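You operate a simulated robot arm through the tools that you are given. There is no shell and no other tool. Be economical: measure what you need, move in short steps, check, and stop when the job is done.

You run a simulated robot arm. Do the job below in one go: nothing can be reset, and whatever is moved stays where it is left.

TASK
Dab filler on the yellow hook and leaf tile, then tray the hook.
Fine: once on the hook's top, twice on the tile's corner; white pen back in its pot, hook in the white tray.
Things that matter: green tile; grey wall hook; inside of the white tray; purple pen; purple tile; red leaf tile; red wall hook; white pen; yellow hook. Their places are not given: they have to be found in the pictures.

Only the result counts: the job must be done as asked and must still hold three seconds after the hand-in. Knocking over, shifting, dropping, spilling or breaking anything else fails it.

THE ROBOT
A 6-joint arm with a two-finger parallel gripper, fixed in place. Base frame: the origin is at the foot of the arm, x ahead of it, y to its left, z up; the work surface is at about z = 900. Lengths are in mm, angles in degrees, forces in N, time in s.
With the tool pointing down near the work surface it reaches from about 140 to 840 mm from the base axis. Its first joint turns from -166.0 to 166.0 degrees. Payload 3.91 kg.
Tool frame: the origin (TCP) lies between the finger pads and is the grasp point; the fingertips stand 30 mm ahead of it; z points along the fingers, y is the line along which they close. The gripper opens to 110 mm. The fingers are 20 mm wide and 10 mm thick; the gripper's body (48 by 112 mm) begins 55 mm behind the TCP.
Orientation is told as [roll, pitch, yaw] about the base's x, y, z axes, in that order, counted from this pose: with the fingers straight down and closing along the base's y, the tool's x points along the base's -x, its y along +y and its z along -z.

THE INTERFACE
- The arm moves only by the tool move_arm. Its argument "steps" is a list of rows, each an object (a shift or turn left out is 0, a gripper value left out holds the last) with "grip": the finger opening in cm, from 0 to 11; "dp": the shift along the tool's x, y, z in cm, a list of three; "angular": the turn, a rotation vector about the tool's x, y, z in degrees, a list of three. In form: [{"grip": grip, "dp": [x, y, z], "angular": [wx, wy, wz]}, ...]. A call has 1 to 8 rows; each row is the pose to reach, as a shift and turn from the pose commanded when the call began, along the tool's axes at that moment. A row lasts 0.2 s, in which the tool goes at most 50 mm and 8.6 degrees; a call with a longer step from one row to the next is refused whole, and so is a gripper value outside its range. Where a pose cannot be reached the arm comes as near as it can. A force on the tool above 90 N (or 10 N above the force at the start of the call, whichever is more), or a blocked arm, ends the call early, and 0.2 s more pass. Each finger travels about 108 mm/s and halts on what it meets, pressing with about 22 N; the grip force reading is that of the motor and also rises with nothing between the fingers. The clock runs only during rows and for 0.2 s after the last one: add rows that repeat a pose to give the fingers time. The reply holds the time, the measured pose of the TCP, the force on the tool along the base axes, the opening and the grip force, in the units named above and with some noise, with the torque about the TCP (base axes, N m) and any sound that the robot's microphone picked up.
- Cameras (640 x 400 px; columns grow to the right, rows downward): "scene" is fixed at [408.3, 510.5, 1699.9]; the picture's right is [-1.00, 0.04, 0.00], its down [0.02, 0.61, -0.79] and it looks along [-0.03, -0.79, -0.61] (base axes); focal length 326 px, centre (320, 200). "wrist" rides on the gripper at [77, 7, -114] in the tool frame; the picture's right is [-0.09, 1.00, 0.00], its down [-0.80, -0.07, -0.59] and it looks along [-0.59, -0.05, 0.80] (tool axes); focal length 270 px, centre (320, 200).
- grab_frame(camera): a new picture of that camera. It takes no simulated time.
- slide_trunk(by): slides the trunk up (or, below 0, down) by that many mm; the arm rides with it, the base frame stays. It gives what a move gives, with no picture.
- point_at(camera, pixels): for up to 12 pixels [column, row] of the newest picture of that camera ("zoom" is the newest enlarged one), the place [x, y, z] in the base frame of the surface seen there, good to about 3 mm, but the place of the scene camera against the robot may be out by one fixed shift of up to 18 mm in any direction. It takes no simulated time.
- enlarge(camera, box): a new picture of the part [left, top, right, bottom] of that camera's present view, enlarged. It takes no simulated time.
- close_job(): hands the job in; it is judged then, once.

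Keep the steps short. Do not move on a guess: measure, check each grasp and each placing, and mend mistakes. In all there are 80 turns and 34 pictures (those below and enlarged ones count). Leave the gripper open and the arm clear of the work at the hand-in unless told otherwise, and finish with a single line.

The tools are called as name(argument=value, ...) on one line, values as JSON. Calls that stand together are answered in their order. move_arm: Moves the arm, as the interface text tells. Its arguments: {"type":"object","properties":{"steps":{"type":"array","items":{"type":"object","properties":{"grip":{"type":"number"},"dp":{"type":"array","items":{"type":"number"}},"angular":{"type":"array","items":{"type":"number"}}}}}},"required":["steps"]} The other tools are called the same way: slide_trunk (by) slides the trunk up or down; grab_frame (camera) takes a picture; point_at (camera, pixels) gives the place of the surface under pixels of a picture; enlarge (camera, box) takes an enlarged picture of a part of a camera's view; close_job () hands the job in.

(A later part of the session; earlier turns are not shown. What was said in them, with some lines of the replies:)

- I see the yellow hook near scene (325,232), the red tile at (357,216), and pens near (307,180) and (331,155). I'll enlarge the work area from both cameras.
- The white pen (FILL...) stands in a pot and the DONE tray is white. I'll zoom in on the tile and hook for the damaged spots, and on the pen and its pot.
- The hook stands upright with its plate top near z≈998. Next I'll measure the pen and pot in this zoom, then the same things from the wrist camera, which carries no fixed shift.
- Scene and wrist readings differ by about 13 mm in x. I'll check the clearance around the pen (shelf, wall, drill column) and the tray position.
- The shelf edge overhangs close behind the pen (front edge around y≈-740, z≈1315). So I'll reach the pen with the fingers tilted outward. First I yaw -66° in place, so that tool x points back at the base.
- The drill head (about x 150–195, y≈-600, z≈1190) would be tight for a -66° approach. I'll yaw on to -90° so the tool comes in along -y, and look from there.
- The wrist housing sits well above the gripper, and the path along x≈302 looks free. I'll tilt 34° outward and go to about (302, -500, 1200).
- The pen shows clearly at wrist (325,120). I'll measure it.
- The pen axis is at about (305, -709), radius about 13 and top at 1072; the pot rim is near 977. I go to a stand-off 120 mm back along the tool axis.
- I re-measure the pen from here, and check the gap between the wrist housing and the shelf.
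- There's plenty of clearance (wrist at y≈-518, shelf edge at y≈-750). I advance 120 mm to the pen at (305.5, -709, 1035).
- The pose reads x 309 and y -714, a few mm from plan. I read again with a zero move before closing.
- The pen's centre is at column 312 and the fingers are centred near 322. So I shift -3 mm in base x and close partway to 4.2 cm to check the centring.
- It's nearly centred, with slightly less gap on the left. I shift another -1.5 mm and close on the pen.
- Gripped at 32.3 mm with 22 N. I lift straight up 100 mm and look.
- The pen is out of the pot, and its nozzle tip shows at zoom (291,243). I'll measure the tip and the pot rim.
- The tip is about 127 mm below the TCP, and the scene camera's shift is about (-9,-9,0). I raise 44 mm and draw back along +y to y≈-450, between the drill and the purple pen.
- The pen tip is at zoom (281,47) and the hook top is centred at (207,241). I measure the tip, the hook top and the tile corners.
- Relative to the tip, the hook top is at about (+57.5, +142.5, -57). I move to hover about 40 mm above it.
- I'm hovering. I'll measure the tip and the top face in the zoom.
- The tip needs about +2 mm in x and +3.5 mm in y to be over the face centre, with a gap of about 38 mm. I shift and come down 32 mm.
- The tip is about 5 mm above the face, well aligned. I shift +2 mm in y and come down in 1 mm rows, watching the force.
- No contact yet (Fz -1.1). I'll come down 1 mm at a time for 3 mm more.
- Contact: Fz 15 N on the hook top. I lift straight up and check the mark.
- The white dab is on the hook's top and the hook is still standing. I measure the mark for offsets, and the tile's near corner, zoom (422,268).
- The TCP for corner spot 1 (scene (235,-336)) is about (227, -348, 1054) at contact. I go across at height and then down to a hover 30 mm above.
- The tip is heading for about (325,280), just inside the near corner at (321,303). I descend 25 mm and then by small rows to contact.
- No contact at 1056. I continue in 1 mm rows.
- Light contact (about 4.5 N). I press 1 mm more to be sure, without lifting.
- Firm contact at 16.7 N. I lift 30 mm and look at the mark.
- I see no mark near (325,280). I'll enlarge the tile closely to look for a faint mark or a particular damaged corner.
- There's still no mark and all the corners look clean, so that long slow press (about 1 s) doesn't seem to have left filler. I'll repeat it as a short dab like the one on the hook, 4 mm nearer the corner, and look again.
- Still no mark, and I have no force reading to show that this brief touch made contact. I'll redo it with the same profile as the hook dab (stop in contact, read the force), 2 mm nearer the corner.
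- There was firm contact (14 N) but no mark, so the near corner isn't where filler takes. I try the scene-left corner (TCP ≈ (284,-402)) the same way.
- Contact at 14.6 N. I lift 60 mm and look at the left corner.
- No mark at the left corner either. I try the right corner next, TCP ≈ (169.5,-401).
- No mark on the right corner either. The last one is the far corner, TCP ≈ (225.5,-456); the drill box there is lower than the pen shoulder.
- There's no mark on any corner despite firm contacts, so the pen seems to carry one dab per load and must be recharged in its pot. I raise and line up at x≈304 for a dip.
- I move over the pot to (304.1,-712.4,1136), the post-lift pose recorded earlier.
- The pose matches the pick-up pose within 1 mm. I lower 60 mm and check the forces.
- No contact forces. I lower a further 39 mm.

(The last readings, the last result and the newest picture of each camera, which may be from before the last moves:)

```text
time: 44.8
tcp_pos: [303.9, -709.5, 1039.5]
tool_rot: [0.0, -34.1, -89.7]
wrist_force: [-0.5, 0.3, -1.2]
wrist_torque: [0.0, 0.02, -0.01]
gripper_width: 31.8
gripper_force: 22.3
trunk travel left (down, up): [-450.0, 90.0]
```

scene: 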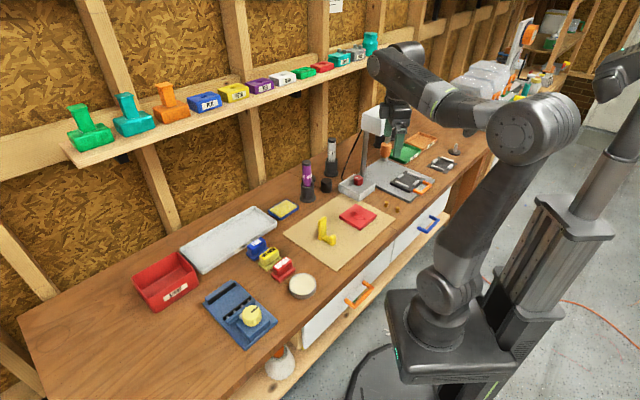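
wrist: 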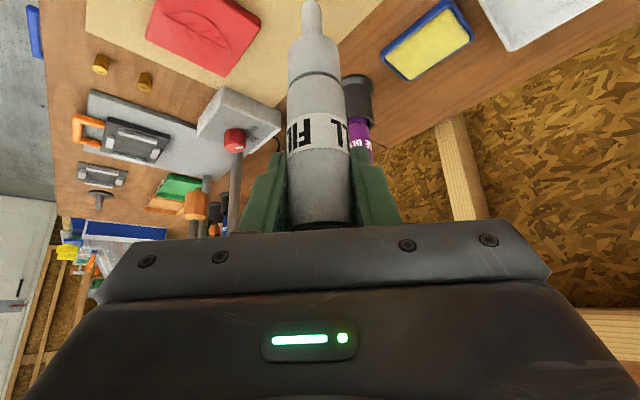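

The pen is seated with no side load. I go 1.5 mm lower to the seat depth, hold a moment, then lift back out.

move_arm(steps=[{"dp": [0.084, 0, 0.124]}, {"dp": [0.084, 0, 0.124]}, {"dp": [0.084, 0, 0.124]}, {"dp": [0.084, 0, 0.124]}])

move_arm(steps=[{"dp": [-0.56, 0, -0.83]}, {"dp": [-1.4, 0, -2.07]}, {"dp": [-2.24, 0, -3.32]}, {"dp": [-3.35, 0, -4.97]}, {"dp": [-4.47, 0, -6.63]}, {"dp": [-5.59, 0, -8.29]}, {"dp": [-6.7, 0, -9.95]}, {"dp": [-7.83, 0, -11.61]}])

```text
time: 45.8
tcp_pos: [304.1, -709.5, 1036.8]
tool_rot: [0.0, -34.0, -89.7]
wrist_force: [0.2, 0.0, -0.1]
wrist_torque: [0.0, 0.03, 0.0]
gripper_width: 32.0
gripper_force: 21.5
trunk travel left (down, up): [-450.0, 90.0]
```

```text
time: 47.6
tcp_pos: [303.2, -712.3, 1178.0]
tool_rot: [-0.1, -34.0, -89.6]
wrist_force: [0.1, 0.0, -0.9]
wrist_torque: [0.02, -0.03, -0.01]
gripper_width: 32.1
gripper_force: 21.8
trunk travel left (down, up): [-450.0, 90.0]
```

The pen is dipped. I go to above the left tile corner (TCP ≈ (284,-401)), drawing back along +y at height.

move_arm(steps=[{"dp": [3.2, 0, -2.17]}, {"dp": [6.4, 0, -4.33]}, {"dp": [9.6, 0, -6.5]}, {"dp": [12.8, 0, -8.67]}, {"dp": [16.1, -0.5, -10.83]}, {"dp": [19.3, -1, -13]}, {"dp": [22.5, -1.5, -15.17]}, {"dp": [25.78, -1.95, -17.38]}])

move_arm(steps=[{"dp": [0, 0, 0]}])

```text
time: 49.4
tcp_pos: [280.1, -399.9, 1179.2]
tool_rot: [0.0, -34.1, -89.7]
wrist_force: [-0.1, 0.0, -1.1]
wrist_torque: [-0.03, 0.03, 0.02]
gripper_width: 31.9
gripper_force: 22.4
trunk travel left (down, up): [-450.0, 90.0]
```

```text
time: 49.8
tcp_pos: [280.7, -401.1, 1178.1]
tool_rot: [-0.1, -34.0, -89.7]
wrist_force: [-0.7, -0.2, -0.9]
wrist_torque: [0.0, -0.04, -0.01]
gripper_width: 31.9
gripper_force: 22.1
trunk travel left (down, up): [-450.0, 90.0]
```

I correct x by +3.5 mm and descend to about 1058.

move_arm(steps=[{"dp": [2.24, 0.35, 3.32]}, {"dp": [4.47, 0.35, 6.63]}, {"dp": [6.15, 0.35, 9.12]}, {"dp": [6.71, 0.35, 9.95]}, {"dp": [6.71, 0.35, 9.95]}])

move_arm(steps=[{"dp": [0, 0, 0]}])

```text
time: 51.0
tcp_pos: [285.8, -401.4, 1058.7]
tool_rot: [-0.1, -34.1, -89.7]
wrist_force: [-0.2, -0.7, -0.4]
wrist_torque: [-0.03, 0.02, -0.01]
gripper_width: 31.8
gripper_force: 21.9
trunk travel left (down, up): [-450.0, 90.0]
```

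```text
time: 51.4
tcp_pos: [285.6, -401.3, 1058.8]
tool_rot: [0.0, -34.1, -89.8]
wrist_force: [-1.2, 0.3, -0.9]
wrist_torque: [0.01, 0.03, 0.02]
gripper_width: 32.5
gripper_force: 21.1
trunk travel left (down, up): [-450.0, 90.0]
```

move_arm(steps=[{"dp": [0.17, -0.1, 0.25]}, {"dp": [0.22, -0.1, 0.33]}, {"dp": [0.28, -0.1, 0.415]}, {"dp": [0.31, -0.1, 0.456]}])

```text
time: 52.4
tcp_pos: [284.7, -402.2, 1053.3]
tool_rot: [0.0, -34.1, -89.7]
wrist_force: [-0.5, 0.6, 4.8]
wrist_torque: [-0.03, 0.05, -0.01]
gripper_width: 31.7
gripper_force: 21.7
trunk travel left (down, up): [-450.0, 90.0]
```

Contact at about 6 N. I press 0.7 mm further in the same touch, to match the hook dab.

move_arm(steps=[{"dp": [0.04, 0, 0.06]}])

move_arm(steps=[{"dp": [-0.28, 0, -0.41]}, {"dp": [-1.12, 0, -1.66]}, {"dp": [-3.36, 0, -4.98]}, {"dp": [-5.0, 0, -7.5]}, {"dp": [-7.0, 0, -10.4]}])

enlarge(camera="scene", box=[310, 185, 390, 235])

```text
time: 52.8
tcp_pos: [285.3, -401.3, 1053.5]
tool_rot: [0.0, -34.1, -89.7]
wrist_force: [-0.1, -0.2, 9.6]
wrist_torque: [-0.07, 0.06, -0.01]
gripper_width: 31.9
gripper_force: 21.8
trunk travel left (down, up): [-450.0, 90.0]
```

```text
time: 54.0
tcp_pos: [283.8, -401.6, 1177.5]
tool_rot: [-0.1, -34.0, -89.6]
wrist_force: [-0.4, 0.2, -1.2]
wrist_torque: [0.04, 0.0, -0.02]
gripper_width: 32.3
gripper_force: 22.3
trunk travel left (down, up): [-450.0, 90.0]
```

```text
8.00 times, centred on (350, 210) of scene
```

zoom: 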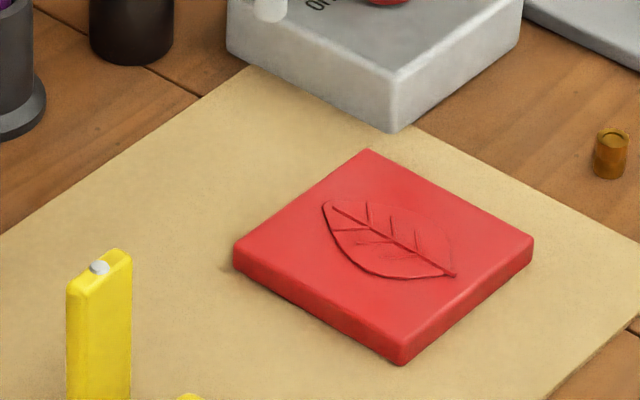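

Still nothing on the left corner after a dip, so recharging isn't the reason. The target spot may lie further in from a corner. I test the left corner again about 20 mm in along the diagonal (TCP x≈276).

move_arm(steps=[{"dp": [2.24, -0.8, 3.32]}, {"dp": [4.47, -0.8, 6.63]}, {"dp": [6.43, -0.8, 9.53]}, {"dp": [6.82, -0.8, 10.11]}, {"dp": [6.96, -0.8, 10.32]}, {"dp": [7.02, -0.8, 10.41]}, {"dp": [7.02, -0.8, 10.41]}])

```text
time: 55.6
tcp_pos: [277.5, -399.3, 1053.9]
tool_rot: [0.1, -34.2, -89.7]
wrist_force: [-0.8, -0.7, 16.8]
wrist_torque: [-0.17, 0.08, 0.03]
gripper_width: 31.7
gripper_force: 21.7
trunk travel left (down, up): [-450.0, 90.0]
```

Contact made. Now a second touch at the right corner's outer spot.

move_arm(steps=[{"dp": [-1.68, 0, -2.49]}, {"dp": [-1.68, -3.6, -2.49]}, {"dp": [-1.68, -7.2, -2.49]}, {"dp": [-1.68, -10.8, -2.49]}, {"dp": [-0.34, -10.8, -0.5]}, {"dp": [-0.08, -10.8, -0.12]}, {"dp": [0.0, -10.8, 0.0]}, {"dp": [0.0, -10.8, 0.0]}])

```text
time: 57.4
tcp_pos: [170.2, -400.3, 1052.0]
tool_rot: [0.1, -34.2, -89.7]
wrist_force: [-0.5, -0.6, 16.9]
wrist_torque: [-0.13, 0.0, 0.02]
gripper_width: 32.4
gripper_force: 21.9
trunk travel left (down, up): [-450.0, 90.0]
```

Contact made. Now a second touch at the far corner's outer spot.

move_arm(steps=[{"dp": [-1.68, 0, -2.49]}, {"dp": [-3.96, 2.8, -0.95]}, {"dp": [-6.24, 5.6, 0.58]}, {"dp": [-4.9, 5.6, 2.57]}, {"dp": [-4.64, 5.6, 2.95]}, {"dp": [-4.56, 5.6, 3.07]}, {"dp": [-4.56, 5.6, 3.07]}])

move_arm(steps=[{"dp": [-0.28, 0, -0.41]}, {"dp": [-1.12, 0, -1.66]}, {"dp": [-3.36, 0, -4.98]}, {"dp": [-5.0, 0, -7.5]}, {"dp": [-7.0, 0, -10.4]}])

enlarge(camera="scene", box=[335, 195, 385, 230])

```text
time: 59.0
tcp_pos: [226.9, -455.5, 1050.8]
tool_rot: [0.1, -34.1, -89.7]
wrist_force: [1.9, 0.2, 6.4]
wrist_torque: [-0.01, -0.17, 0.02]
gripper_width: 31.8
gripper_force: 22.0
trunk travel left (down, up): [-450.0, 90.0]
```

```text
time: 60.2
tcp_pos: [223.8, -455.3, 1175.5]
tool_rot: [0.0, -34.0, -89.8]
wrist_force: [0.8, 0.0, -0.6]
wrist_torque: [-0.01, 0.01, -0.02]
gripper_width: 31.8
gripper_force: 22.7
trunk travel left (down, up): [-450.0, 90.0]
```

```text
11.43 times, centred on (360, 212) of scene
```

zoom: 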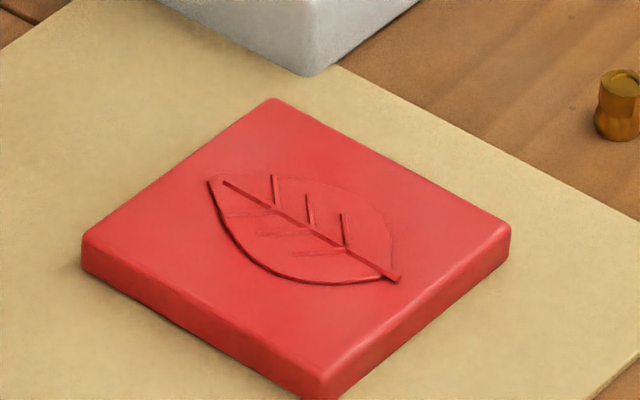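

No mark yet. The untested spots are very near the vertex, and further in on the far and right corners. I start with the far corner, 20 mm in.

move_arm(steps=[{"dp": [2.9, 0, 2.87]}, {"dp": [5.13, 0, 6.19]}, {"dp": [7.26, 0, 9.33]}, {"dp": [7.54, 0, 9.75]}, {"dp": [7.7, 0, 10.0]}, {"dp": [7.7, 0, 10.0]}])

move_arm(steps=[{"dp": [-1.45, 0, -2.15]}, {"dp": [-2.69, 0, -1.31]}, {"dp": [-1.46, 0, 0.51]}, {"dp": [-1.3, 0, 0.76]}, {"dp": [-1.22, 0, 0.86]}, {"dp": [-1.22, 0, 0.86]}])

```text
time: 61.6
tcp_pos: [225.3, -447.7, 1053.0]
tool_rot: [0.2, -34.1, -89.7]
wrist_force: [-0.7, 0.3, 17.6]
wrist_torque: [-0.03, 0.06, 0.02]
gripper_width: 32.0
gripper_force: 21.9
trunk travel left (down, up): [-450.0, 90.0]
```

```text
time: 63.0
tcp_pos: [225.3, -464.1, 1053.0]
tool_rot: [0.1, -34.3, -89.7]
wrist_force: [0.0, -2.5, 13.1]
wrist_torque: [-0.34, 0.02, -0.01]
gripper_width: 32.0
gripper_force: 21.9
trunk travel left (down, up): [-450.0, 90.0]
```

Both touched. Now the right corner, 20 mm in and then near its vertex.

move_arm(steps=[{"dp": [-1.68, 0, -2.49]}, {"dp": [0.89, -2.4, -4.22]}, {"dp": [3.46, -4.8, -5.96]}, {"dp": [4.91, -4.8, -3.8]}, {"dp": [5.08, -4.8, -3.56]}, {"dp": [5.14, -4.8, -3.47]}, {"dp": [5.14, -4.8, -3.47]}])

move_arm(steps=[{"dp": [-1.12, 0, -1.66]}, {"dp": [-1.12, -1.5, -1.66]}, {"dp": [-0.22, -1.5, -0.33]}, {"dp": [-0.06, -1.5, -0.08]}, {"dp": [0, -1.5, 0]}, {"dp": [0, -1.5, 0]}])

```text
time: 64.6
tcp_pos: [177.2, -399.9, 1051.3]
tool_rot: [0.1, -34.2, -89.7]
wrist_force: [-1.5, 1.4, 16.6]
wrist_torque: [0.0, 0.13, 0.02]
gripper_width: 31.9
gripper_force: 21.9
trunk travel left (down, up): [-450.0, 90.0]
```

```text
time: 66.0
tcp_pos: [162.4, -401.7, 1051.0]
tool_rot: [0.1, -34.1, -89.8]
wrist_force: [-0.8, -0.3, 7.4]
wrist_torque: [0.05, 0.12, 0.01]
gripper_width: 31.8
gripper_force: 22.0
trunk travel left (down, up): [-450.0, 90.0]
```

move_arm(steps=[{"dp": [-1.68, 0, -2.49]}, {"dp": [-1.68, 4.3, -2.49]}, {"dp": [-1.68, 8.6, -2.49]}, {"dp": [-1.68, 12.85, -2.49]}, {"dp": [-0.22, 12.85, -0.33]}, {"dp": [0, 12.85, 0.0]}, {"dp": [0.03, 12.85, 0.04]}, {"dp": [0.03, 12.85, 0.04]}])

move_arm(steps=[{"dp": [-0.28, 0, -0.41]}, {"dp": [-1.12, 0, -1.66]}, {"dp": [-3.36, 0, -4.98]}, {"dp": [-5.0, 0, -7.5]}, {"dp": [-7.0, 0, -10.4]}])

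enlarge(camera="scene", box=[305, 185, 385, 245])

```text
time: 67.8
tcp_pos: [292.4, -401.1, 1050.4]
tool_rot: [0.1, -34.2, -89.7]
wrist_force: [0.9, -1.6, 17.5]
wrist_torque: [-0.27, -0.03, -0.02]
gripper_width: 32.2
gripper_force: 21.4
trunk travel left (down, up): [-450.0, 90.0]
```

```text
time: 69.0
tcp_pos: [290.2, -400.1, 1176.0]
tool_rot: [0.1, -34.0, -89.6]
wrist_force: [0.0, 0.5, -0.1]
wrist_torque: [0.0, -0.02, 0.01]
gripper_width: 31.9
gripper_force: 22.2
trunk travel left (down, up): [-450.0, 90.0]
```

```text
6.67 times, centred on (345, 215) of scene
```

zoom: 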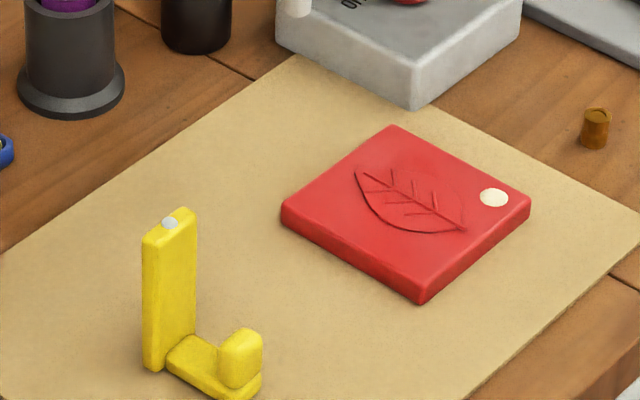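

A white mark has appeared on the right corner, at zoom (494,198), from the 20 mm-in touch. I measure it and then give that spot its second dab.

point_at(camera="zoom", pixels=[[494, 198], [169, 223], [527, 201], [482, 198], [506, 198]])

move_arm(steps=[{"dp": [0, 0, 0]}])

```text
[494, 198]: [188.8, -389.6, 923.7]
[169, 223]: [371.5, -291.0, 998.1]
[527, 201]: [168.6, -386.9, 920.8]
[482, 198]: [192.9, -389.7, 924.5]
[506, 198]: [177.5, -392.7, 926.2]
```

```text
time: 69.4
tcp_pos: [291.6, -401.0, 1175.5]
tool_rot: [0.0, -33.9, -89.7]
wrist_force: [0.9, 0.4, -0.3]
wrist_torque: [0.0, -0.01, 0.02]
gripper_width: 31.9
gripper_force: 22.3
trunk travel left (down, up): [-450.0, 90.0]
```

The mark centre is about (187,-390) in the scene frame, matching TCP ≈ (178,-400.5). I give the second dab there.

move_arm(steps=[{"dp": [0, -3.8, 0]}, {"dp": [0, -7.6, 0]}, {"dp": [0, -11.3, 0]}, {"dp": [2.52, -11.3, 3.73]}, {"dp": [5.03, -11.3, 7.46]}, {"dp": [6.6, -11.3, 9.78]}, {"dp": [6.88, -11.3, 10.2]}, {"dp": [6.98, -11.3, 10.34]}])

```text
time: 71.2
tcp_pos: [178.2, -399.6, 1051.3]
tool_rot: [0.1, -34.2, -89.7]
wrist_force: [-1.1, -0.5, 5.4]
wrist_torque: [0.01, 0.06, -0.03]
gripper_width: 32.2
gripper_force: 21.9
trunk travel left (down, up): [-450.0, 90.0]
```

Contact at 5–6 N. I press slightly more in the same touch and then lift away.

move_arm(steps=[{"dp": [0.05, 0, 0.074]}])

move_arm(steps=[{"dp": [-0.28, 0, -0.41]}, {"dp": [-1.12, 0, -1.66]}, {"dp": [-3.36, 0, -4.98]}, {"dp": [-5.0, 0, -7.5]}, {"dp": [-7.25, 0, -10.75]}])

```text
time: 71.6
tcp_pos: [179.1, -400.6, 1050.7]
tool_rot: [0.1, -34.1, -89.7]
wrist_force: [0.5, 1.8, 13.3]
wrist_torque: [0.23, -0.02, 0.02]
gripper_width: 31.8
gripper_force: 22.8
trunk travel left (down, up): [-450.0, 90.0]
```

```text
time: 72.8
tcp_pos: [175.8, -400.0, 1178.7]
tool_rot: [-0.1, -33.9, -89.7]
wrist_force: [0.4, 0.6, -1.3]
wrist_torque: [0.04, -0.02, 0.01]
gripper_width: 31.8
gripper_force: 22.3
trunk travel left (down, up): [-450.0, 90.0]
```

Both dabs are done. I return to the pot, first across to x≈304 and then out along -y at height.

move_arm(steps=[{"dp": [0, 4.2, 0]}, {"dp": [0, 8.5, 0]}, {"dp": [0, 12.7, 0]}, {"dp": [-3.4, 12.7, 2.3]}, {"dp": [-6.8, 12.7, 4.6]}, {"dp": [-10.2, 12.7, 6.9]}, {"dp": [-13.6, 12.7, 9.2]}, {"dp": [-16.9, 12.7, 11.4]}])

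move_arm(steps=[{"dp": [0, 0, 0]}])

move_arm(steps=[{"dp": [0, 0, 0]}])

```text
time: 74.6
tcp_pos: [306.5, -604.8, 1179.2]
tool_rot: [-0.1, -34.0, -89.6]
wrist_force: [0.5, -0.5, -0.9]
wrist_torque: [-0.03, 0.02, 0.01]
gripper_width: 31.8
gripper_force: 21.6
trunk travel left (down, up): [-450.0, 90.0]
```

```text
time: 75.0
tcp_pos: [306.5, -602.9, 1179.2]
tool_rot: [0.0, -34.0, -89.6]
wrist_force: [0.0, 0.3, -0.2]
wrist_torque: [-0.02, 0.0, 0.03]
gripper_width: 31.9
gripper_force: 21.8
trunk travel left (down, up): [-450.0, 90.0]
```

```text
time: 75.4
tcp_pos: [306.5, -602.5, 1179.8]
tool_rot: [0.0, -34.1, -89.7]
wrist_force: [-0.4, 0.4, -1.5]
wrist_torque: [0.04, 0.0, 0.01]
gripper_width: 31.8
gripper_force: 22.4
trunk travel left (down, up): [-450.0, 90.0]
```

move_arm(steps=[{"dp": [-3, -0.1, 2.03]}, {"dp": [-6, -0.2, 4.1]}, {"dp": [-9.02, -0.23, 6.08]}, {"dp": [-6.71, -0.23, 9.51]}, {"dp": [-6.71, -0.23, 9.51]}])

move_arm(steps=[{"dp": [0, 0, 0]}])

move_arm(steps=[{"dp": [0, 0, 0]}])

```text
time: 76.6
tcp_pos: [307.0, -714.4, 1137.0]
tool_rot: [0.0, -34.0, -89.7]
wrist_force: [0.5, -0.8, 0.3]
wrist_torque: [0.0, 0.02, 0.03]
gripper_width: 31.8
gripper_force: 21.8
trunk travel left (down, up): [-450.0, 90.0]
```

```text
time: 77.0
tcp_pos: [303.4, -713.7, 1138.0]
tool_rot: [0.0, -33.9, -89.7]
wrist_force: [-0.1, 1.1, -0.7]
wrist_torque: [-0.04, -0.01, -0.01]
gripper_width: 31.9
gripper_force: 21.7
trunk travel left (down, up): [-450.0, 90.0]
```

```text
time: 77.4
tcp_pos: [305.9, -713.3, 1137.6]
tool_rot: [0.0, -33.9, -89.8]
wrist_force: [0.3, -0.1, -1.6]
wrist_torque: [-0.01, 0.01, -0.02]
gripper_width: 31.6
gripper_force: 21.2
trunk travel left (down, up): [-450.0, 90.0]
```

The pose averages (305.4,-713.8); I correct by (-1.4,+1.6) mm and lower 60 mm.

move_arm(steps=[{"dp": [0.13, -0.14, -0.09]}, {"dp": [0.69, -0.14, 0.74]}, {"dp": [1.25, -0.14, 1.57]}, {"dp": [1.81, -0.14, 2.4]}, {"dp": [2.37, -0.14, 3.23]}, {"dp": [2.93, -0.14, 4.06]}, {"dp": [3.48, -0.14, 4.88]}, {"dp": [3.48, -0.14, 4.88]}])

```text
time: 79.2
tcp_pos: [304.2, -710.7, 1076.4]
tool_rot: [0.1, -34.0, -89.7]
wrist_force: [-0.2, 0.5, -0.9]
wrist_torque: [0.02, -0.01, -0.03]
gripper_width: 32.1
gripper_force: 22.0
trunk travel left (down, up): [-450.0, 90.0]
```

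move_arm(steps=[{"dp": [0.56, 0, 0.83]}, {"dp": [1.12, 0, 1.66]}, {"dp": [1.68, 0, 2.49]}, {"dp": [2.01, 0, 2.98]}, {"dp": [2.18, 0, 3.23]}, {"dp": [2.24, 0, 3.32]}, {"dp": [2.24, 0, 3.32]}])

```text
time: 80.8
tcp_pos: [302.7, -710.9, 1036.9]
tool_rot: [-0.1, -34.0, -89.7]
wrist_force: [-0.8, 0.4, -0.2]
wrist_torque: [0.0, 0.02, 0.01]
gripper_width: 31.7
gripper_force: 22.0
trunk travel left (down, up): [-450.0, 90.0]
```

I go a little further down, to feel for the seat.

move_arm(steps=[{"dp": [0.056, 0, 0.083]}, {"dp": [0.112, 0, 0.166]}, {"dp": [0.112, 0, 0.166]}])

```text
time: 81.6
tcp_pos: [302.8, -711.3, 1035.8]
tool_rot: [0.1, -34.0, -89.7]
wrist_force: [0.4, -0.5, 0.2]
wrist_torque: [0.0, -0.01, 0.02]
gripper_width: 31.8
gripper_force: 21.9
trunk travel left (down, up): [-450.0, 90.0]
```

No load yet. I go 1.5 mm more and then open gently.

move_arm(steps=[{"dp": [0.084, 0, 0.124]}, {"dp": [0.084, 0, 0.124]}, {"dp": [0.084, 0, 0.124], "grip": 3.6}, {"dp": [0.084, 0, 0.124], "grip": 4.5}, {"dp": [0.084, 0, 0.124], "grip": 6.5}, {"dp": [0.084, 0, 0.124], "grip": 8}, {"dp": [0.084, 0, 0.124], "grip": 8}])

```text
time: 83.2
tcp_pos: [302.2, -711.1, 1034.8]
tool_rot: [0.0, -34.0, -89.7]
wrist_force: [0.5, -0.2, 0.0]
wrist_torque: [-0.06, 0.0, -0.03]
gripper_width: 79.8
gripper_force: 0.1
trunk travel left (down, up): [-450.0, 90.0]
```

Released. I back out along the tool axis by 140 mm.

move_arm(steps=[{"dp": [0, 0, -1]}, {"dp": [0, 0, -3]}, {"dp": [0, 0, -6]}, {"dp": [0, 0, -9]}, {"dp": [0, 0, -12]}, {"dp": [0, 0, -14]}])

move_arm(steps=[{"dp": [3.2, 0, -3]}, {"dp": [6.4, 0, -5.5]}, {"dp": [9.6, 0, -8]}, {"dp": [12.8, 0, -10.3]}, {"dp": [16, 0, -12.6]}])

```text
time: 84.6
tcp_pos: [302.5, -632.8, 1151.3]
tool_rot: [0.0, -34.0, -89.8]
wrist_force: [0.0, 0.3, 0.5]
wrist_torque: [-0.02, -0.01, 0.03]
gripper_width: 80.0
gripper_force: 0.0
trunk travel left (down, up): [-450.0, 90.0]
```

```text
time: 85.8
tcp_pos: [302.7, -429.6, 1167.5]
tool_rot: [0.0, -33.9, -89.7]
wrist_force: [0.1, 0.1, -0.5]
wrist_torque: [0.03, 0.02, -0.02]
gripper_width: 79.9
gripper_force: 0.1
trunk travel left (down, up): [-450.0, 90.0]
```

The pen is in its pot and the arm is clear. I take the hook's orientation and the tray's bounds from the stored pictures (no new picture needed).

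point_at(camera="zoom", pixels=[[164, 270], [192, 245], [164, 310], [192, 290], [178, 270], [147, 270], [155, 275], [170, 360], [250, 345], [225, 385], [240, 395], [178, 300]])

point_at(camera="scene", pixels=[[181, 248], [255, 208], [276, 222], [203, 268], [190, 249], [255, 213], [268, 222], [205, 262], [228, 236], [257, 240], [267, 253], [283, 206]])

```text
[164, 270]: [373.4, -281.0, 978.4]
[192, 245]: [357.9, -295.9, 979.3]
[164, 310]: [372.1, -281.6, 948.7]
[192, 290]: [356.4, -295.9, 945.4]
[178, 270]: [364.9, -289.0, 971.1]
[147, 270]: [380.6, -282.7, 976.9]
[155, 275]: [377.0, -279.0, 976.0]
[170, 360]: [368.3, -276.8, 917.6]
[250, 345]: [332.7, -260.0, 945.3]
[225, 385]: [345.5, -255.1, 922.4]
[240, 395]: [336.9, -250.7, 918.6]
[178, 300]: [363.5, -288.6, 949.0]
```

```text
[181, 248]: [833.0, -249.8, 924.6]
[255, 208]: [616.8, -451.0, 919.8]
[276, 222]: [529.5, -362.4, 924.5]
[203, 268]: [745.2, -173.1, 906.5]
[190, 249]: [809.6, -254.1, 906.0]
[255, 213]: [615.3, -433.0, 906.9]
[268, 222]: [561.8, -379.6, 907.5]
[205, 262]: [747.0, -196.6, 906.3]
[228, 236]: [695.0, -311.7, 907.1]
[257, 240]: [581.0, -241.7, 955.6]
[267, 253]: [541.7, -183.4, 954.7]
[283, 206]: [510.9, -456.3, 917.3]
```

The hook plate centre is about (360.5,-303) in the base frame, with its width along 45°. The tray centre is about (672,-320). I keep the 34° tilt (for the shelf) and turn the yaw to -45°, moving to a stand-off 120 mm back from the plate.

move_arm(steps=[{"dp": [2.5, 0.13, -0.2], "angular": [-3.13, 0, -4.63]}, {"dp": [5, 0.26, -0.4], "angular": [-6.25, 0, -9.27]}, {"dp": [7.5, 0.39, -0.6], "angular": [-9.4, 0, -13.9]}, {"dp": [10, 0.52, -0.8], "angular": [-12.5, 0, -18.55]}, {"dp": [12.5, 0.65, -1], "angular": [-15.6, 0, -23.2]}, {"dp": [15, 0.78, -1.2], "angular": [-18.8, 0, -27.8]}, {"dp": [17.5, 0.9, -1.4], "angular": [-21.9, 0, -32.45]}, {"dp": [19.9, 1.03, -1.6], "angular": [-25, 0, -37.08]}])

move_arm(steps=[{"dp": [0, 0, 0]}])

```text
time: 87.6
tcp_pos: [310.6, -254.0, 1067.6]
tool_rot: [0.1, -34.1, -45.0]
wrist_force: [0.0, -0.7, -0.2]
wrist_torque: [0.04, 0.01, -0.01]
gripper_width: 80.1
gripper_force: 0.1
trunk travel left (down, up): [-450.0, 90.0]
```

```text
time: 88.0
tcp_pos: [310.3, -254.2, 1068.7]
tool_rot: [0.0, -34.1, -44.8]
wrist_force: [-0.3, -0.1, 0.5]
wrist_torque: [-0.01, 0.0, -0.01]
gripper_width: 80.0
gripper_force: 0.1
trunk travel left (down, up): [-450.0, 90.0]
```

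I advance 120 mm to straddle the plate at (360.5,-303,970).

move_arm(steps=[{"dp": [-0.3, 0.08, 3]}, {"dp": [-0.33, 0.08, 6]}, {"dp": [-0.33, 0.08, 9]}, {"dp": [-0.33, 0.08, 12]}, {"dp": [-0.33, 0.08, 12]}])

move_arm(steps=[{"dp": [0, 0, 0]}])

```text
time: 89.2
tcp_pos: [366.0, -291.2, 995.5]
tool_rot: [0.0, -33.6, -45.0]
wrist_force: [0.7, -0.1, 0.3]
wrist_torque: [-0.01, 0.01, 0.03]
gripper_width: 80.1
gripper_force: 0.2
out of reach, approached as far as the arm can: row 3, 4, 5
trunk travel left (down, up): [-450.0, 90.0]
```

```text
time: 89.6
tcp_pos: [366.6, -290.4, 995.1]
tool_rot: [0.0, -33.8, -45.0]
wrist_force: [0.8, 0.4, 0.1]
wrist_torque: [0.02, -0.03, 0.02]
gripper_width: 79.9
gripper_force: 0.1
trunk travel left (down, up): [-450.0, 90.0]
```

The arm is folded too tightly to reach that ("out of reach"). I back off and up, then lower the trunk so that the arm can unfold.

move_arm(steps=[{"dp": [0, 0, -3]}, {"dp": [0, 0, -6]}, {"dp": [0, 0, -9]}, {"dp": [0, 0, -12]}, {"dp": [-2.2, 0, -15.3]}, {"dp": [-4.5, 0, -18.6]}, {"dp": [-6.7, 0, -21.95]}])

slide_trunk(by=-120)

move_arm(steps=[{"dp": [0, 0, 0]}])

```text
time: 91.2
tcp_pos: [296.0, -259.2, 1211.8]
tool_rot: [1.2, -34.6, -45.0]
wrist_force: [-0.2, -0.1, 0.4]
wrist_torque: [0.03, 0.0, 0.01]
gripper_width: 80.2
gripper_force: 0.0
out of reach, approached as far as the arm can: row 1, 5, 6, 7
trunk travel left (down, up): [-450.0, 90.0]
```

```text
time: 92.7
tcp_pos: [295.5, -258.4, 1090.4]
tool_rot: [1.3, -34.5, -45.0]
wrist_force: [0.5, -0.3, 0.4]
wrist_torque: [0.02, 0.02, 0.04]
gripper_width: 80.2
gripper_force: 0.2
trunk travel left (down, up): [-330.0, 210.0]
```

```text
time: 93.1
tcp_pos: [296.2, -258.8, 1090.8]
tool_rot: [1.3, -34.6, -45.0]
wrist_force: [0.4, 0.3, -0.6]
wrist_torque: [0.01, -0.05, -0.01]
gripper_width: 80.1
gripper_force: 0.0
trunk travel left (down, up): [-330.0, 210.0]
```

With a 34° tilt this close the wrist runs out of range. I cut the tilt to about 15° (still leaning off the shelf) at a stand-off over the hook, (340,-283,1076).

move_arm(steps=[{"dp": [-0.8, 0.36, 1], "angular": [0, 4.9, 0]}, {"dp": [-1.6, 0.72, 2], "angular": [0, 9.8, 0]}, {"dp": [-2.4, 1.1, 3], "angular": [0, 14.7, 0]}, {"dp": [-3.2, 1.44, 3.9], "angular": [0, 19.5, 0]}, {"dp": [-3.2, 1.44, 3.9], "angular": [0, 19.5, 0]}])

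move_arm(steps=[{"dp": [0, 0, 0]}])

```text
time: 94.3
tcp_pos: [306.4, -300.0, 1060.5]
tool_rot: [8.2, -18.7, -44.9]
wrist_force: [0.3, 0.5, -0.7]
wrist_torque: [0.02, 0.01, -0.03]
gripper_width: 79.9
gripper_force: 0.1
out of reach, approached as far as the arm can: row 1, 2, 3, 4, 5
trunk travel left (down, up): [-330.0, 210.0]
```

```text
time: 94.7
tcp_pos: [307.1, -299.9, 1061.0]
tool_rot: [8.1, -19.0, -44.8]
wrist_force: [-1.1, 0.0, -0.5]
wrist_torque: [-0.02, 0.01, -0.03]
gripper_width: 79.9
gripper_force: 0.1
trunk travel left (down, up): [-330.0, 210.0]
```

The arm sits at an awkward limit. I'll put the trunk back to its start height and make the tool vertical, where reach is guaranteed, at yaw -45° above the hook.

slide_trunk(by=120)

move_arm(steps=[{"angular": [2, 4.75, 0.3], "dp": [-0.2, 0.4, 0.8]}, {"angular": [4, 9.5, 0.65], "dp": [-0.5, 0.9, 2]}, {"angular": [6, 14.25, 1], "dp": [-0.9, 1.4, 3.5]}, {"angular": [8, 19, 1.3], "dp": [-1.4, 2, 5]}, {"angular": [8, 19, 1.3], "dp": [-1.8, 2.5, 6.5]}, {"angular": [8, 19, 1.3], "dp": [-1.8, 2.5, 6.5]}])

move_arm(steps=[{"dp": [0, 0, 0]}])

```text
time: 96.2
tcp_pos: [306.2, -299.4, 1179.9]
tool_rot: [8.1, -18.9, -44.8]
wrist_force: [-0.5, 0.1, 0.2]
wrist_torque: [0.02, 0.0, 0.02]
gripper_width: 79.8
gripper_force: 0.0
trunk travel left (down, up): [-450.0, 90.0]
```

```text
time: 97.6
tcp_pos: [333.8, -301.3, 1115.5]
tool_rot: [13.4, -7.3, -45.5]
wrist_force: [0.3, 0.2, -0.5]
wrist_torque: [0.01, -0.01, 0.01]
gripper_width: 79.5
gripper_force: 0.0
out of reach, approached as far as the arm can: row 1, 2, 3, 4, 5, 6
trunk travel left (down, up): [-450.0, 90.0]
```

```text
time: 98.0
tcp_pos: [332.8, -301.5, 1116.2]
tool_rot: [13.4, -7.3, -45.4]
wrist_force: [0.4, -0.1, -0.7]
wrist_torque: [-0.01, -0.03, -0.03]
gripper_width: 80.0
gripper_force: 0.0
trunk travel left (down, up): [-450.0, 90.0]
```

A joint seems stuck at a limit in this folded posture. I return to an easy posture further out and higher, at yaw -66° (like the start), to free it.

move_arm(steps=[{"dp": [-0.95, -1.2, -1.6], "angular": [2.45, 0.8, 3.6]}, {"dp": [-1.9, -2.4, -3.2], "angular": [4.9, 1.6, 7.2]}, {"dp": [-2.85, -3.6, -4.8], "angular": [7.35, 2.4, 10.8]}, {"dp": [-3.8, -4.8, -6.4], "angular": [9.8, 3.3, 14.4]}, {"dp": [-4.7, -6.1, -8.1], "angular": [12.2, 4.1, 18]}, {"dp": [-5.66, -7.26, -9.68], "angular": [14.7, 4.9, 21.5]}, {"dp": [-5.66, -7.26, -9.68], "angular": [14.7, 4.9, 21.5]}])

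move_arm(steps=[{"dp": [0, 0, 0]}])

```text
time: 99.6
tcp_pos: [310.9, -395.4, 1193.3]
tool_rot: [15.9, -2.0, -66.8]
wrist_force: [0.5, -0.5, 0.1]
wrist_torque: [0.01, 0.01, -0.03]
gripper_width: 80.2
gripper_force: 0.1
out of reach, approached as far as the arm can: row 1, 2, 3, 4, 5, 6, 7
trunk travel left (down, up): [-450.0, 90.0]
```

```text
time: 100.0
tcp_pos: [309.6, -396.2, 1191.8]
tool_rot: [15.9, -1.9, -66.8]
wrist_force: [-0.2, -0.6, 0.4]
wrist_torque: [0.0, 0.01, 0.02]
gripper_width: 80.0
gripper_force: 0.0
trunk travel left (down, up): [-450.0, 90.0]
```

The posture went through a wrist singularity: one wrist joint is now stuck at its limit, which explains the constant lean. I'll retrace the path exactly in free space: back to the (310,-254,1068) pose, reverse to yaw -90°, tilt upright there, then yaw to -45° upright above the hook.

move_arm(steps=[{"dp": [1.68, 0.27, 1.63], "angular": [1.06, -3.58, -3.16]}, {"dp": [3.36, 0.55, 3.25], "angular": [2.11, -7.15, -6.33]}, {"dp": [5.03, 0.82, 4.88], "angular": [3.17, -10.7, -9.5]}, {"dp": [6.71, 1.1, 6.5], "angular": [4.2, -14.3, -12.65]}, {"dp": [8.39, 1.37, 8.13], "angular": [5.3, -17.9, -15.8]}, {"dp": [10.07, 1.64, 9.75], "angular": [6.3, -21.5, -19]}, {"dp": [11.74, 1.92, 11.4], "angular": [7.4, -25, -22.1]}, {"dp": [13.42, 2.19, 13.0], "angular": [8.45, -28.6, -25.3]}])

move_arm(steps=[{"dp": [0, 0, 0]}])

move_arm(steps=[{"dp": [-1.92, -1.62, -0.2], "angular": [3.13, 0, 4.63]}, {"dp": [-3.84, -3.24, -0.4], "angular": [6.25, 0, 9.27]}, {"dp": [-5.76, -4.86, -0.6], "angular": [9.4, 0, 13.9]}, {"dp": [-7.68, -6.48, -0.8], "angular": [12.5, 0, 18.55]}, {"dp": [-9.6, -8.1, -1], "angular": [15.6, 0, 23.2]}, {"dp": [-11.5, -9.7, -1.2], "angular": [18.8, 0, 27.8]}, {"dp": [-13.4, -11.3, -1.4], "angular": [21.9, 0, 32.45]}, {"dp": [-15.36, -12.95, -1.58], "angular": [25, 0, 37.08]}])

move_arm(steps=[{"dp": [0, 0, 0]}])

move_arm(steps=[{"angular": [0, 6.8, 0]}, {"angular": [0, 13.6, 0]}, {"angular": [0, 20.4, 0]}, {"angular": [0, 27.2, 0]}, {"angular": [0, 34, 0]}, {"angular": [0, 34, 0]}])

move_arm(steps=[{"dp": [1.6, 0.7, 0.5], "angular": [0, 0, -5.6]}, {"dp": [3.2, 1.4, 1], "angular": [0, 0, -11.2]}, {"dp": [4.8, 2.1, 1.5], "angular": [0, 0, -16.8]}, {"dp": [6.4, 2.9, 2], "angular": [0, 0, -22.4]}, {"dp": [8, 3.6, 2.6], "angular": [0, 0, -28]}, {"dp": [9.6, 4.3, 3.2], "angular": [0, 0, -33.6]}, {"dp": [11.2, 5, 3.9], "angular": [0, 0, -39.2]}, {"dp": [12.66, 5.78, 4.7], "angular": [0, 0, -44.8]}])

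move_arm(steps=[{"dp": [0, 0, 0]}])

```text
time: 101.8
tcp_pos: [310.7, -254.3, 1069.9]
tool_rot: [0.0, -34.3, -44.9]
wrist_force: [-0.1, 0.6, -0.3]
wrist_torque: [0.01, 0.0, -0.01]
gripper_width: 80.2
gripper_force: 0.2
trunk travel left (down, up): [-450.0, 90.0]
```

```text
time: 102.2
tcp_pos: [309.2, -253.0, 1067.7]
tool_rot: [0.0, -34.2, -45.0]
wrist_force: [0.7, -0.1, 1.0]
wrist_torque: [0.01, 0.0, 0.03]
gripper_width: 80.1
gripper_force: 0.1
trunk travel left (down, up): [-450.0, 90.0]
```

```text
time: 104.0
tcp_pos: [246.3, -402.3, 1098.1]
tool_rot: [11.9, -35.0, -85.0]
wrist_force: [-1.3, 0.3, 0.2]
wrist_torque: [-0.01, -0.01, 0.0]
gripper_width: 80.1
gripper_force: 0.1
out of reach, approached as far as the arm can: row 2, 3, 4, 5, 6, 7, 8
trunk travel left (down, up): [-450.0, 90.0]
```

```text
time: 104.4
tcp_pos: [247.8, -403.4, 1098.3]
tool_rot: [12.0, -35.0, -84.9]
wrist_force: [-0.1, 0.3, -0.2]
wrist_torque: [0.0, 0.02, 0.01]
gripper_width: 80.1
gripper_force: 0.1
trunk travel left (down, up): [-450.0, 90.0]
```

```text
time: 105.8
tcp_pos: [249.2, -400.5, 1090.1]
tool_rot: [14.7, -2.2, -78.7]
wrist_force: [1.0, 0.9, -0.3]
wrist_torque: [0.0, 0.0, -0.01]
gripper_width: 79.9
gripper_force: 0.1
out of reach, approached as far as the arm can: row 1, 2, 3, 4, 5, 6
trunk travel left (down, up): [-450.0, 90.0]
```

```text
time: 107.6
tcp_pos: [292.4, -264.5, 1053.7]
tool_rot: [8.9, -12.1, -34.5]
wrist_force: [-1.3, 0.6, -0.5]
wrist_torque: [-0.02, 0.03, 0.0]
gripper_width: 80.0
gripper_force: 0.1
trunk travel left (down, up): [-450.0, 90.0]
```

```text
time: 108.0
tcp_pos: [293.3, -264.2, 1053.1]
tool_rot: [8.8, -11.9, -34.5]
wrist_force: [0.1, 1.3, -0.1]
wrist_torque: [-0.01, 0.0, -0.04]
gripper_width: 80.1
gripper_force: 0.0
trunk travel left (down, up): [-450.0, 90.0]
```

The reverse fell back to the limit, but the pose (310,-254,1069) at 34° tilt is a clean crossing point. I go there, cross the singularity on the other side (lean the fingers 25° the other way), swing down to vertical, then remove the lean.

move_arm(steps=[{"dp": [-0.3, 0.5, -0.26], "angular": [3.2, -5.7, 2]}, {"dp": [-0.58, 1, -0.52], "angular": [6.4, -11.45, 4]}, {"dp": [-0.86, 1.5, -0.77], "angular": [9.6, -17.2, 6]}, {"dp": [-1.15, 1.99, -1.03], "angular": [12.8, -22.9, 8]}, {"dp": [-1.15, 1.99, -1.03], "angular": [12.8, -22.9, 8]}])

move_arm(steps=[{"angular": [5, -2, 0]}, {"angular": [10, -4, 0]}, {"angular": [15, -6, 0]}, {"angular": [20, -8, 0]}, {"angular": [25, -10, 0]}, {"angular": [25, -10, 0]}])

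move_arm(steps=[{"angular": [0, 5.9, -2.75]}, {"angular": [0, 11.8, -5.5]}, {"angular": [0, 17.7, -8.25]}, {"angular": [0, 23.5, -11]}, {"angular": [0, 29.4, -13.75]}, {"angular": [0, 35.3, -16.5]}, {"angular": [0, 35.3, -16.5]}])

move_arm(steps=[{"angular": [-6, 1, 0]}, {"angular": [-12, 2, 0]}, {"angular": [-18, 3, 0]}, {"angular": [-25, 4, 0]}, {"angular": [-25, 4, 0]}])

move_arm(steps=[{"dp": [0, 0, 0]}])

```text
time: 109.2
tcp_pos: [310.3, -254.6, 1068.2]
tool_rot: [0.0, -34.2, -45.2]
wrist_force: [-0.2, -0.2, -0.3]
wrist_torque: [0.0, 0.01, -0.01]
gripper_width: 80.1
gripper_force: 0.1
trunk travel left (down, up): [-450.0, 90.0]
```

```text
time: 110.6
tcp_pos: [301.0, -270.8, 1071.1]
tool_rot: [-8.6, -43.2, -43.5]
wrist_force: [-0.2, -0.2, 0.0]
wrist_torque: [-0.01, -0.02, -0.01]
gripper_width: 80.1
gripper_force: 0.0
out of reach, approached as far as the arm can: row 1, 2, 3, 4, 5, 6
trunk travel left (down, up): [-450.0, 90.0]
```

```text
time: 112.2
tcp_pos: [290.7, -267.8, 1011.5]
tool_rot: [-2.0, -21.3, -37.1]
wrist_force: [-0.3, -0.9, -0.8]
wrist_torque: [0.02, 0.02, -0.02]
gripper_width: 80.0
gripper_force: 0.1
out of reach, approached as far as the arm can: row 1, 2, 3, 4, 5, 6, 7
trunk travel left (down, up): [-450.0, 90.0]
```

```text
time: 113.4
tcp_pos: [292.7, -266.3, 1010.1]
tool_rot: [22.7, -17.5, -36.4]
wrist_force: [-0.2, 0.2, -0.6]
wrist_torque: [0.01, -0.01, 0.0]
gripper_width: 80.0
gripper_force: 0.1
trunk travel left (down, up): [-450.0, 90.0]
```

```text
time: 113.8
tcp_pos: [291.5, -268.1, 1009.4]
tool_rot: [22.7, -17.5, -36.3]
wrist_force: [0.6, 0.4, 0.0]
wrist_torque: [-0.03, 0.01, -0.04]
gripper_width: 79.7
gripper_force: 0.0
trunk travel left (down, up): [-450.0, 90.0]
5 turns are left
```

The wrist allows lean one way only. So I'll turn the tool about its own axis (+81° yaw, which unwinds the last joint), so that the lean lies in the finger plane and I can pinch the plate across its thickness. I raise clear of the hook as I turn.

move_arm(steps=[{"grip": 5, "dp": [-1.85, 0.06, -1.6], "angular": [-0.69, 1.3, -7.52]}, {"dp": [-3.7, 0.13, -3.0], "angular": [-1.38, 2.6, -15.04]}, {"dp": [-5.56, 0.19, -4.2], "angular": [-2.07, 3.9, -22.56]}, {"dp": [-7.4, 0.26, -5.3], "angular": [-2.76, 5.2, -30.1]}, {"dp": [-9.27, 0.32, -6.36], "angular": [-3.45, 6.5, -37.6]}])

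move_arm(steps=[{"angular": [-0.69, 1.3, -7.52]}, {"angular": [-1.38, 2.6, -15.04]}, {"angular": [-2.07, 3.9, -22.56]}, {"angular": [-2.76, 5.2, -30.1]}, {"angular": [-3.45, 6.5, -37.6]}, {"angular": [-3.45, 6.5, -37.6]}])

move_arm(steps=[{"dp": [0, 0, 0]}])

move_arm(steps=[{"dp": [0, 0, 0]}])

```text
time: 115.0
tcp_pos: [335.9, -325.7, 1092.7]
tool_rot: [11.9, -22.7, 4.1]
wrist_force: [-0.3, -0.1, -0.3]
wrist_torque: [0.02, -0.01, 0.05]
gripper_width: 50.2
gripper_force: 0.0
trunk travel left (down, up): [-450.0, 90.0]
```

```text
time: 116.4
tcp_pos: [336.4, -326.0, 1094.1]
tool_rot: [-0.1, -20.0, 45.1]
wrist_force: [-0.3, -0.1, 0.1]
wrist_torque: [-0.04, 0.02, 0.02]
gripper_width: 49.9
gripper_force: 0.0
trunk travel left (down, up): [-450.0, 90.0]
```

```text
time: 116.8
tcp_pos: [335.6, -326.7, 1094.2]
tool_rot: [0.0, -19.9, 45.0]
wrist_force: [-0.3, 0.4, 0.4]
wrist_torque: [0.0, -0.03, 0.0]
gripper_width: 50.4
gripper_force: 0.0
trunk travel left (down, up): [-450.0, 90.0]
```

```text
time: 117.2
tcp_pos: [337.0, -326.8, 1094.7]
tool_rot: [-0.1, -19.9, 45.0]
wrist_force: [-0.3, 0.4, 0.6]
wrist_torque: [0.0, 0.01, 0.01]
gripper_width: 50.2
gripper_force: 0.0
trunk travel left (down, up): [-450.0, 90.0]
4 turns are left
```

The pose [0,-20,45] is reached cleanly. Now I descend along the tool axis to the plate at (360.5,-303,978), close across its thickness and lift 80 mm.

move_arm(steps=[{"dp": [0.82, -0.06, 2]}, {"dp": [0.82, -0.06, 5]}, {"dp": [0.82, -0.06, 8]}, {"dp": [0.82, -0.06, 10.5]}, {"dp": [0.82, -0.06, 12.08]}, {"dp": [0.82, -0.06, 12.08]}])

move_arm(steps=[{"grip": 4}, {"grip": 3}, {"grip": 2.2}, {"grip": 1.4}, {"grip": 0.6}, {"grip": 0.3}, {"grip": 0.3}])

move_arm(steps=[{"dp": [-0.17, 0, -0.47]}, {"dp": [-0.5, 0, -1.4]}, {"dp": [-1.03, 0, -2.8]}, {"dp": [-1.7, 0, -4.7]}, {"dp": [-2.4, 0, -6.6]}, {"dp": [-2.74, 0, -7.52]}, {"dp": [-2.74, 0, -7.52]}])

move_arm(steps=[{"dp": [0, 0, 0]}])

```text
time: 118.6
tcp_pos: [360.0, -302.1, 978.1]
tool_rot: [0.1, -20.0, 45.0]
wrist_force: [0.1, -0.1, 0.8]
wrist_torque: [-0.02, 0.0, -0.02]
gripper_width: 50.2
gripper_force: 0.1
trunk travel left (down, up): [-450.0, 90.0]
```

```text
time: 120.2
tcp_pos: [359.9, -304.0, 977.7]
tool_rot: [0.0, -20.0, 45.1]
wrist_force: [0.6, -0.9, 0.4]
wrist_torque: [0.01, -0.04, 0.0]
gripper_width: 11.4
gripper_force: 22.2
trunk travel left (down, up): [-450.0, 90.0]
```

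```text
time: 121.8
tcp_pos: [360.5, -302.0, 1058.0]
tool_rot: [0.0, -20.1, 45.0]
wrist_force: [0.0, -1.2, -1.1]
wrist_torque: [0.0, -0.03, 0.0]
gripper_width: 11.4
gripper_force: 21.5
trunk travel left (down, up): [-450.0, 90.0]
```

```text
time: 122.2
tcp_pos: [360.9, -301.4, 1058.7]
tool_rot: [0.0, -20.1, 45.1]
wrist_force: [0.6, 0.6, -0.4]
wrist_torque: [0.02, 0.01, 0.02]
gripper_width: 11.5
gripper_force: 21.8
trunk travel left (down, up): [-450.0, 90.0]
3 turns are left
```

The hook is held at 11.4 mm. I carry it at height to above the tray (plate at about (688,-335.5)), read the pose and use the last picture to check.

move_arm(steps=[{"dp": [-1.63, -2.12, 0.59]}, {"dp": [-3.26, -4.25, 1.19]}, {"dp": [-4.89, -6.37, 1.78]}, {"dp": [-6.52, -8.5, 2.38]}, {"dp": [-8.15, -10.62, 2.97]}, {"dp": [-9.78, -12.75, 3.565]}])

move_arm(steps=[{"dp": [-1.63, -2.12, 0.59]}, {"dp": [-3.26, -4.25, 1.19]}, {"dp": [-4.89, -6.37, 1.78]}, {"dp": [-6.52, -8.5, 2.38]}, {"dp": [-8.15, -10.62, 2.97]}, {"dp": [-9.78, -12.75, 3.565]}, {"dp": [-9.78, -12.75, 3.565]}])

move_arm(steps=[{"dp": [0, 0, 0]}])

move_arm(steps=[{"dp": [0, 0, 0]}])

enlarge(camera="scene", box=[160, 140, 320, 290])

```text
time: 123.6
tcp_pos: [524.6, -319.6, 1058.2]
tool_rot: [0.1, -20.0, 45.0]
wrist_force: [0.0, 0.8, -1.0]
wrist_torque: [-0.01, 0.0, 0.02]
gripper_width: 11.6
gripper_force: 21.6
trunk travel left (down, up): [-450.0, 90.0]
```

```text
time: 125.2
tcp_pos: [687.5, -334.7, 1059.1]
tool_rot: [0.0, -20.0, 45.0]
wrist_force: [-0.2, 0.2, -0.4]
wrist_torque: [-0.03, -0.02, -0.04]
gripper_width: 11.2
gripper_force: 22.0
trunk travel left (down, up): [-450.0, 90.0]
```

```text
time: 125.6
tcp_pos: [688.1, -334.4, 1058.1]
tool_rot: [0.0, -20.0, 45.0]
wrist_force: [0.4, -0.3, -0.8]
wrist_torque: [-0.06, 0.0, 0.01]
gripper_width: 11.4
gripper_force: 22.0
trunk travel left (down, up): [-450.0, 90.0]
```

```text
time: 126.0
tcp_pos: [688.3, -335.3, 1057.9]
tool_rot: [-0.1, -20.0, 45.0]
wrist_force: [-0.2, 0.2, -0.1]
wrist_torque: [-0.02, 0.0, 0.03]
gripper_width: 11.4
gripper_force: 22.2
trunk travel left (down, up): [-450.0, 90.0]
```

```text
2.67 times, centred on (240, 215) of scene
2 turns are left
```

zoom: 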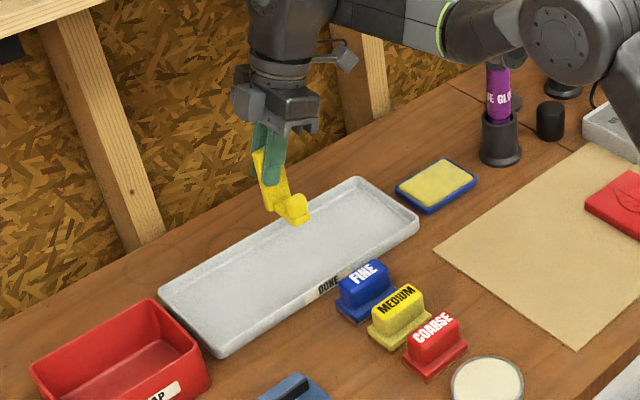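

The hook hangs upright (its slope matches the vertical posts) over the tray interior. I lower 80 mm to the tray floor, open gently, back out along the tool axis and move clear.

move_arm(steps=[{"dp": [0.68, 0, 1.88]}, {"dp": [1.37, 0, 3.76]}, {"dp": [2.05, 0, 5.64]}, {"dp": [2.5, 0, 6.86]}, {"dp": [2.67, 0, 7.33]}, {"dp": [2.72, 0, 7.47]}, {"dp": [2.74, 0, 7.52]}, {"dp": [2.74, 0, 7.52]}])

move_arm(steps=[{"grip": 1.3}, {"grip": 1.7}, {"grip": 2.2}, {"grip": 3}, {"grip": 4}, {"grip": 4}])

move_arm(steps=[{"dp": [0, 0, -1]}, {"dp": [0, 0, -2.5]}, {"dp": [0, 0, -4.5]}, {"dp": [0, 0, -7]}, {"dp": [0, 0, -9.5]}, {"dp": [0, 0, -12]}])

move_arm(steps=[{"dp": [-0.33, 3.2, 0.12]}, {"dp": [-0.67, 6.4, 0.24]}, {"dp": [-1, 9.5, 0.36]}, {"dp": [-1.33, 12.7, 0.48], "grip": 8}, {"dp": [-1.33, 12.7, 0.48], "grip": 8}])

```text
time: 127.8
tcp_pos: [687.8, -335.7, 978.6]
tool_rot: [0.0, -19.9, 45.0]
wrist_force: [-0.8, 0.3, 2.4]
wrist_torque: [0.02, 0.0, 0.0]
gripper_width: 11.4
gripper_force: 21.8
trunk travel left (down, up): [-450.0, 90.0]
```

```text
time: 129.2
tcp_pos: [688.4, -336.4, 977.7]
tool_rot: [-0.1, -20.0, 45.0]
wrist_force: [-0.6, -0.6, 0.2]
wrist_torque: [0.0, 0.0, -0.04]
gripper_width: 40.2
gripper_force: 0.0
trunk travel left (down, up): [-450.0, 90.0]
```

```text
time: 130.6
tcp_pos: [653.8, -353.9, 1087.0]
tool_rot: [0.6, -19.7, 44.9]
wrist_force: [-0.4, 0.4, -0.5]
wrist_torque: [-0.02, 0.01, 0.03]
gripper_width: 39.7
gripper_force: 0.0
trunk travel left (down, up): [-450.0, 90.0]
```

```text
time: 131.8
tcp_pos: [577.2, -262.0, 1091.0]
tool_rot: [0.0, -20.0, 45.0]
wrist_force: [1.0, -1.0, -0.1]
wrist_torque: [-0.02, -0.04, -0.02]
gripper_width: 80.0
gripper_force: 0.2
trunk travel left (down, up): [-450.0, 90.0]
1 turns are left
```

The hook touched down lightly (about 2 N) and was released with no snag. The pen was put back in its pot, and the arm is clear with the gripper open. I hand in.

close_job()

```text
The job is handed in.
```

Handed in: one dab shows on the yellow hook's top, and the leaf tile's right corner shows a mark from its first dab. The second tile dab made contact but was not pictured, and earlier test touches on all four corners left no mark. The white pen is back in its pot and the hook is in the white tray, but neither was pictured after release.
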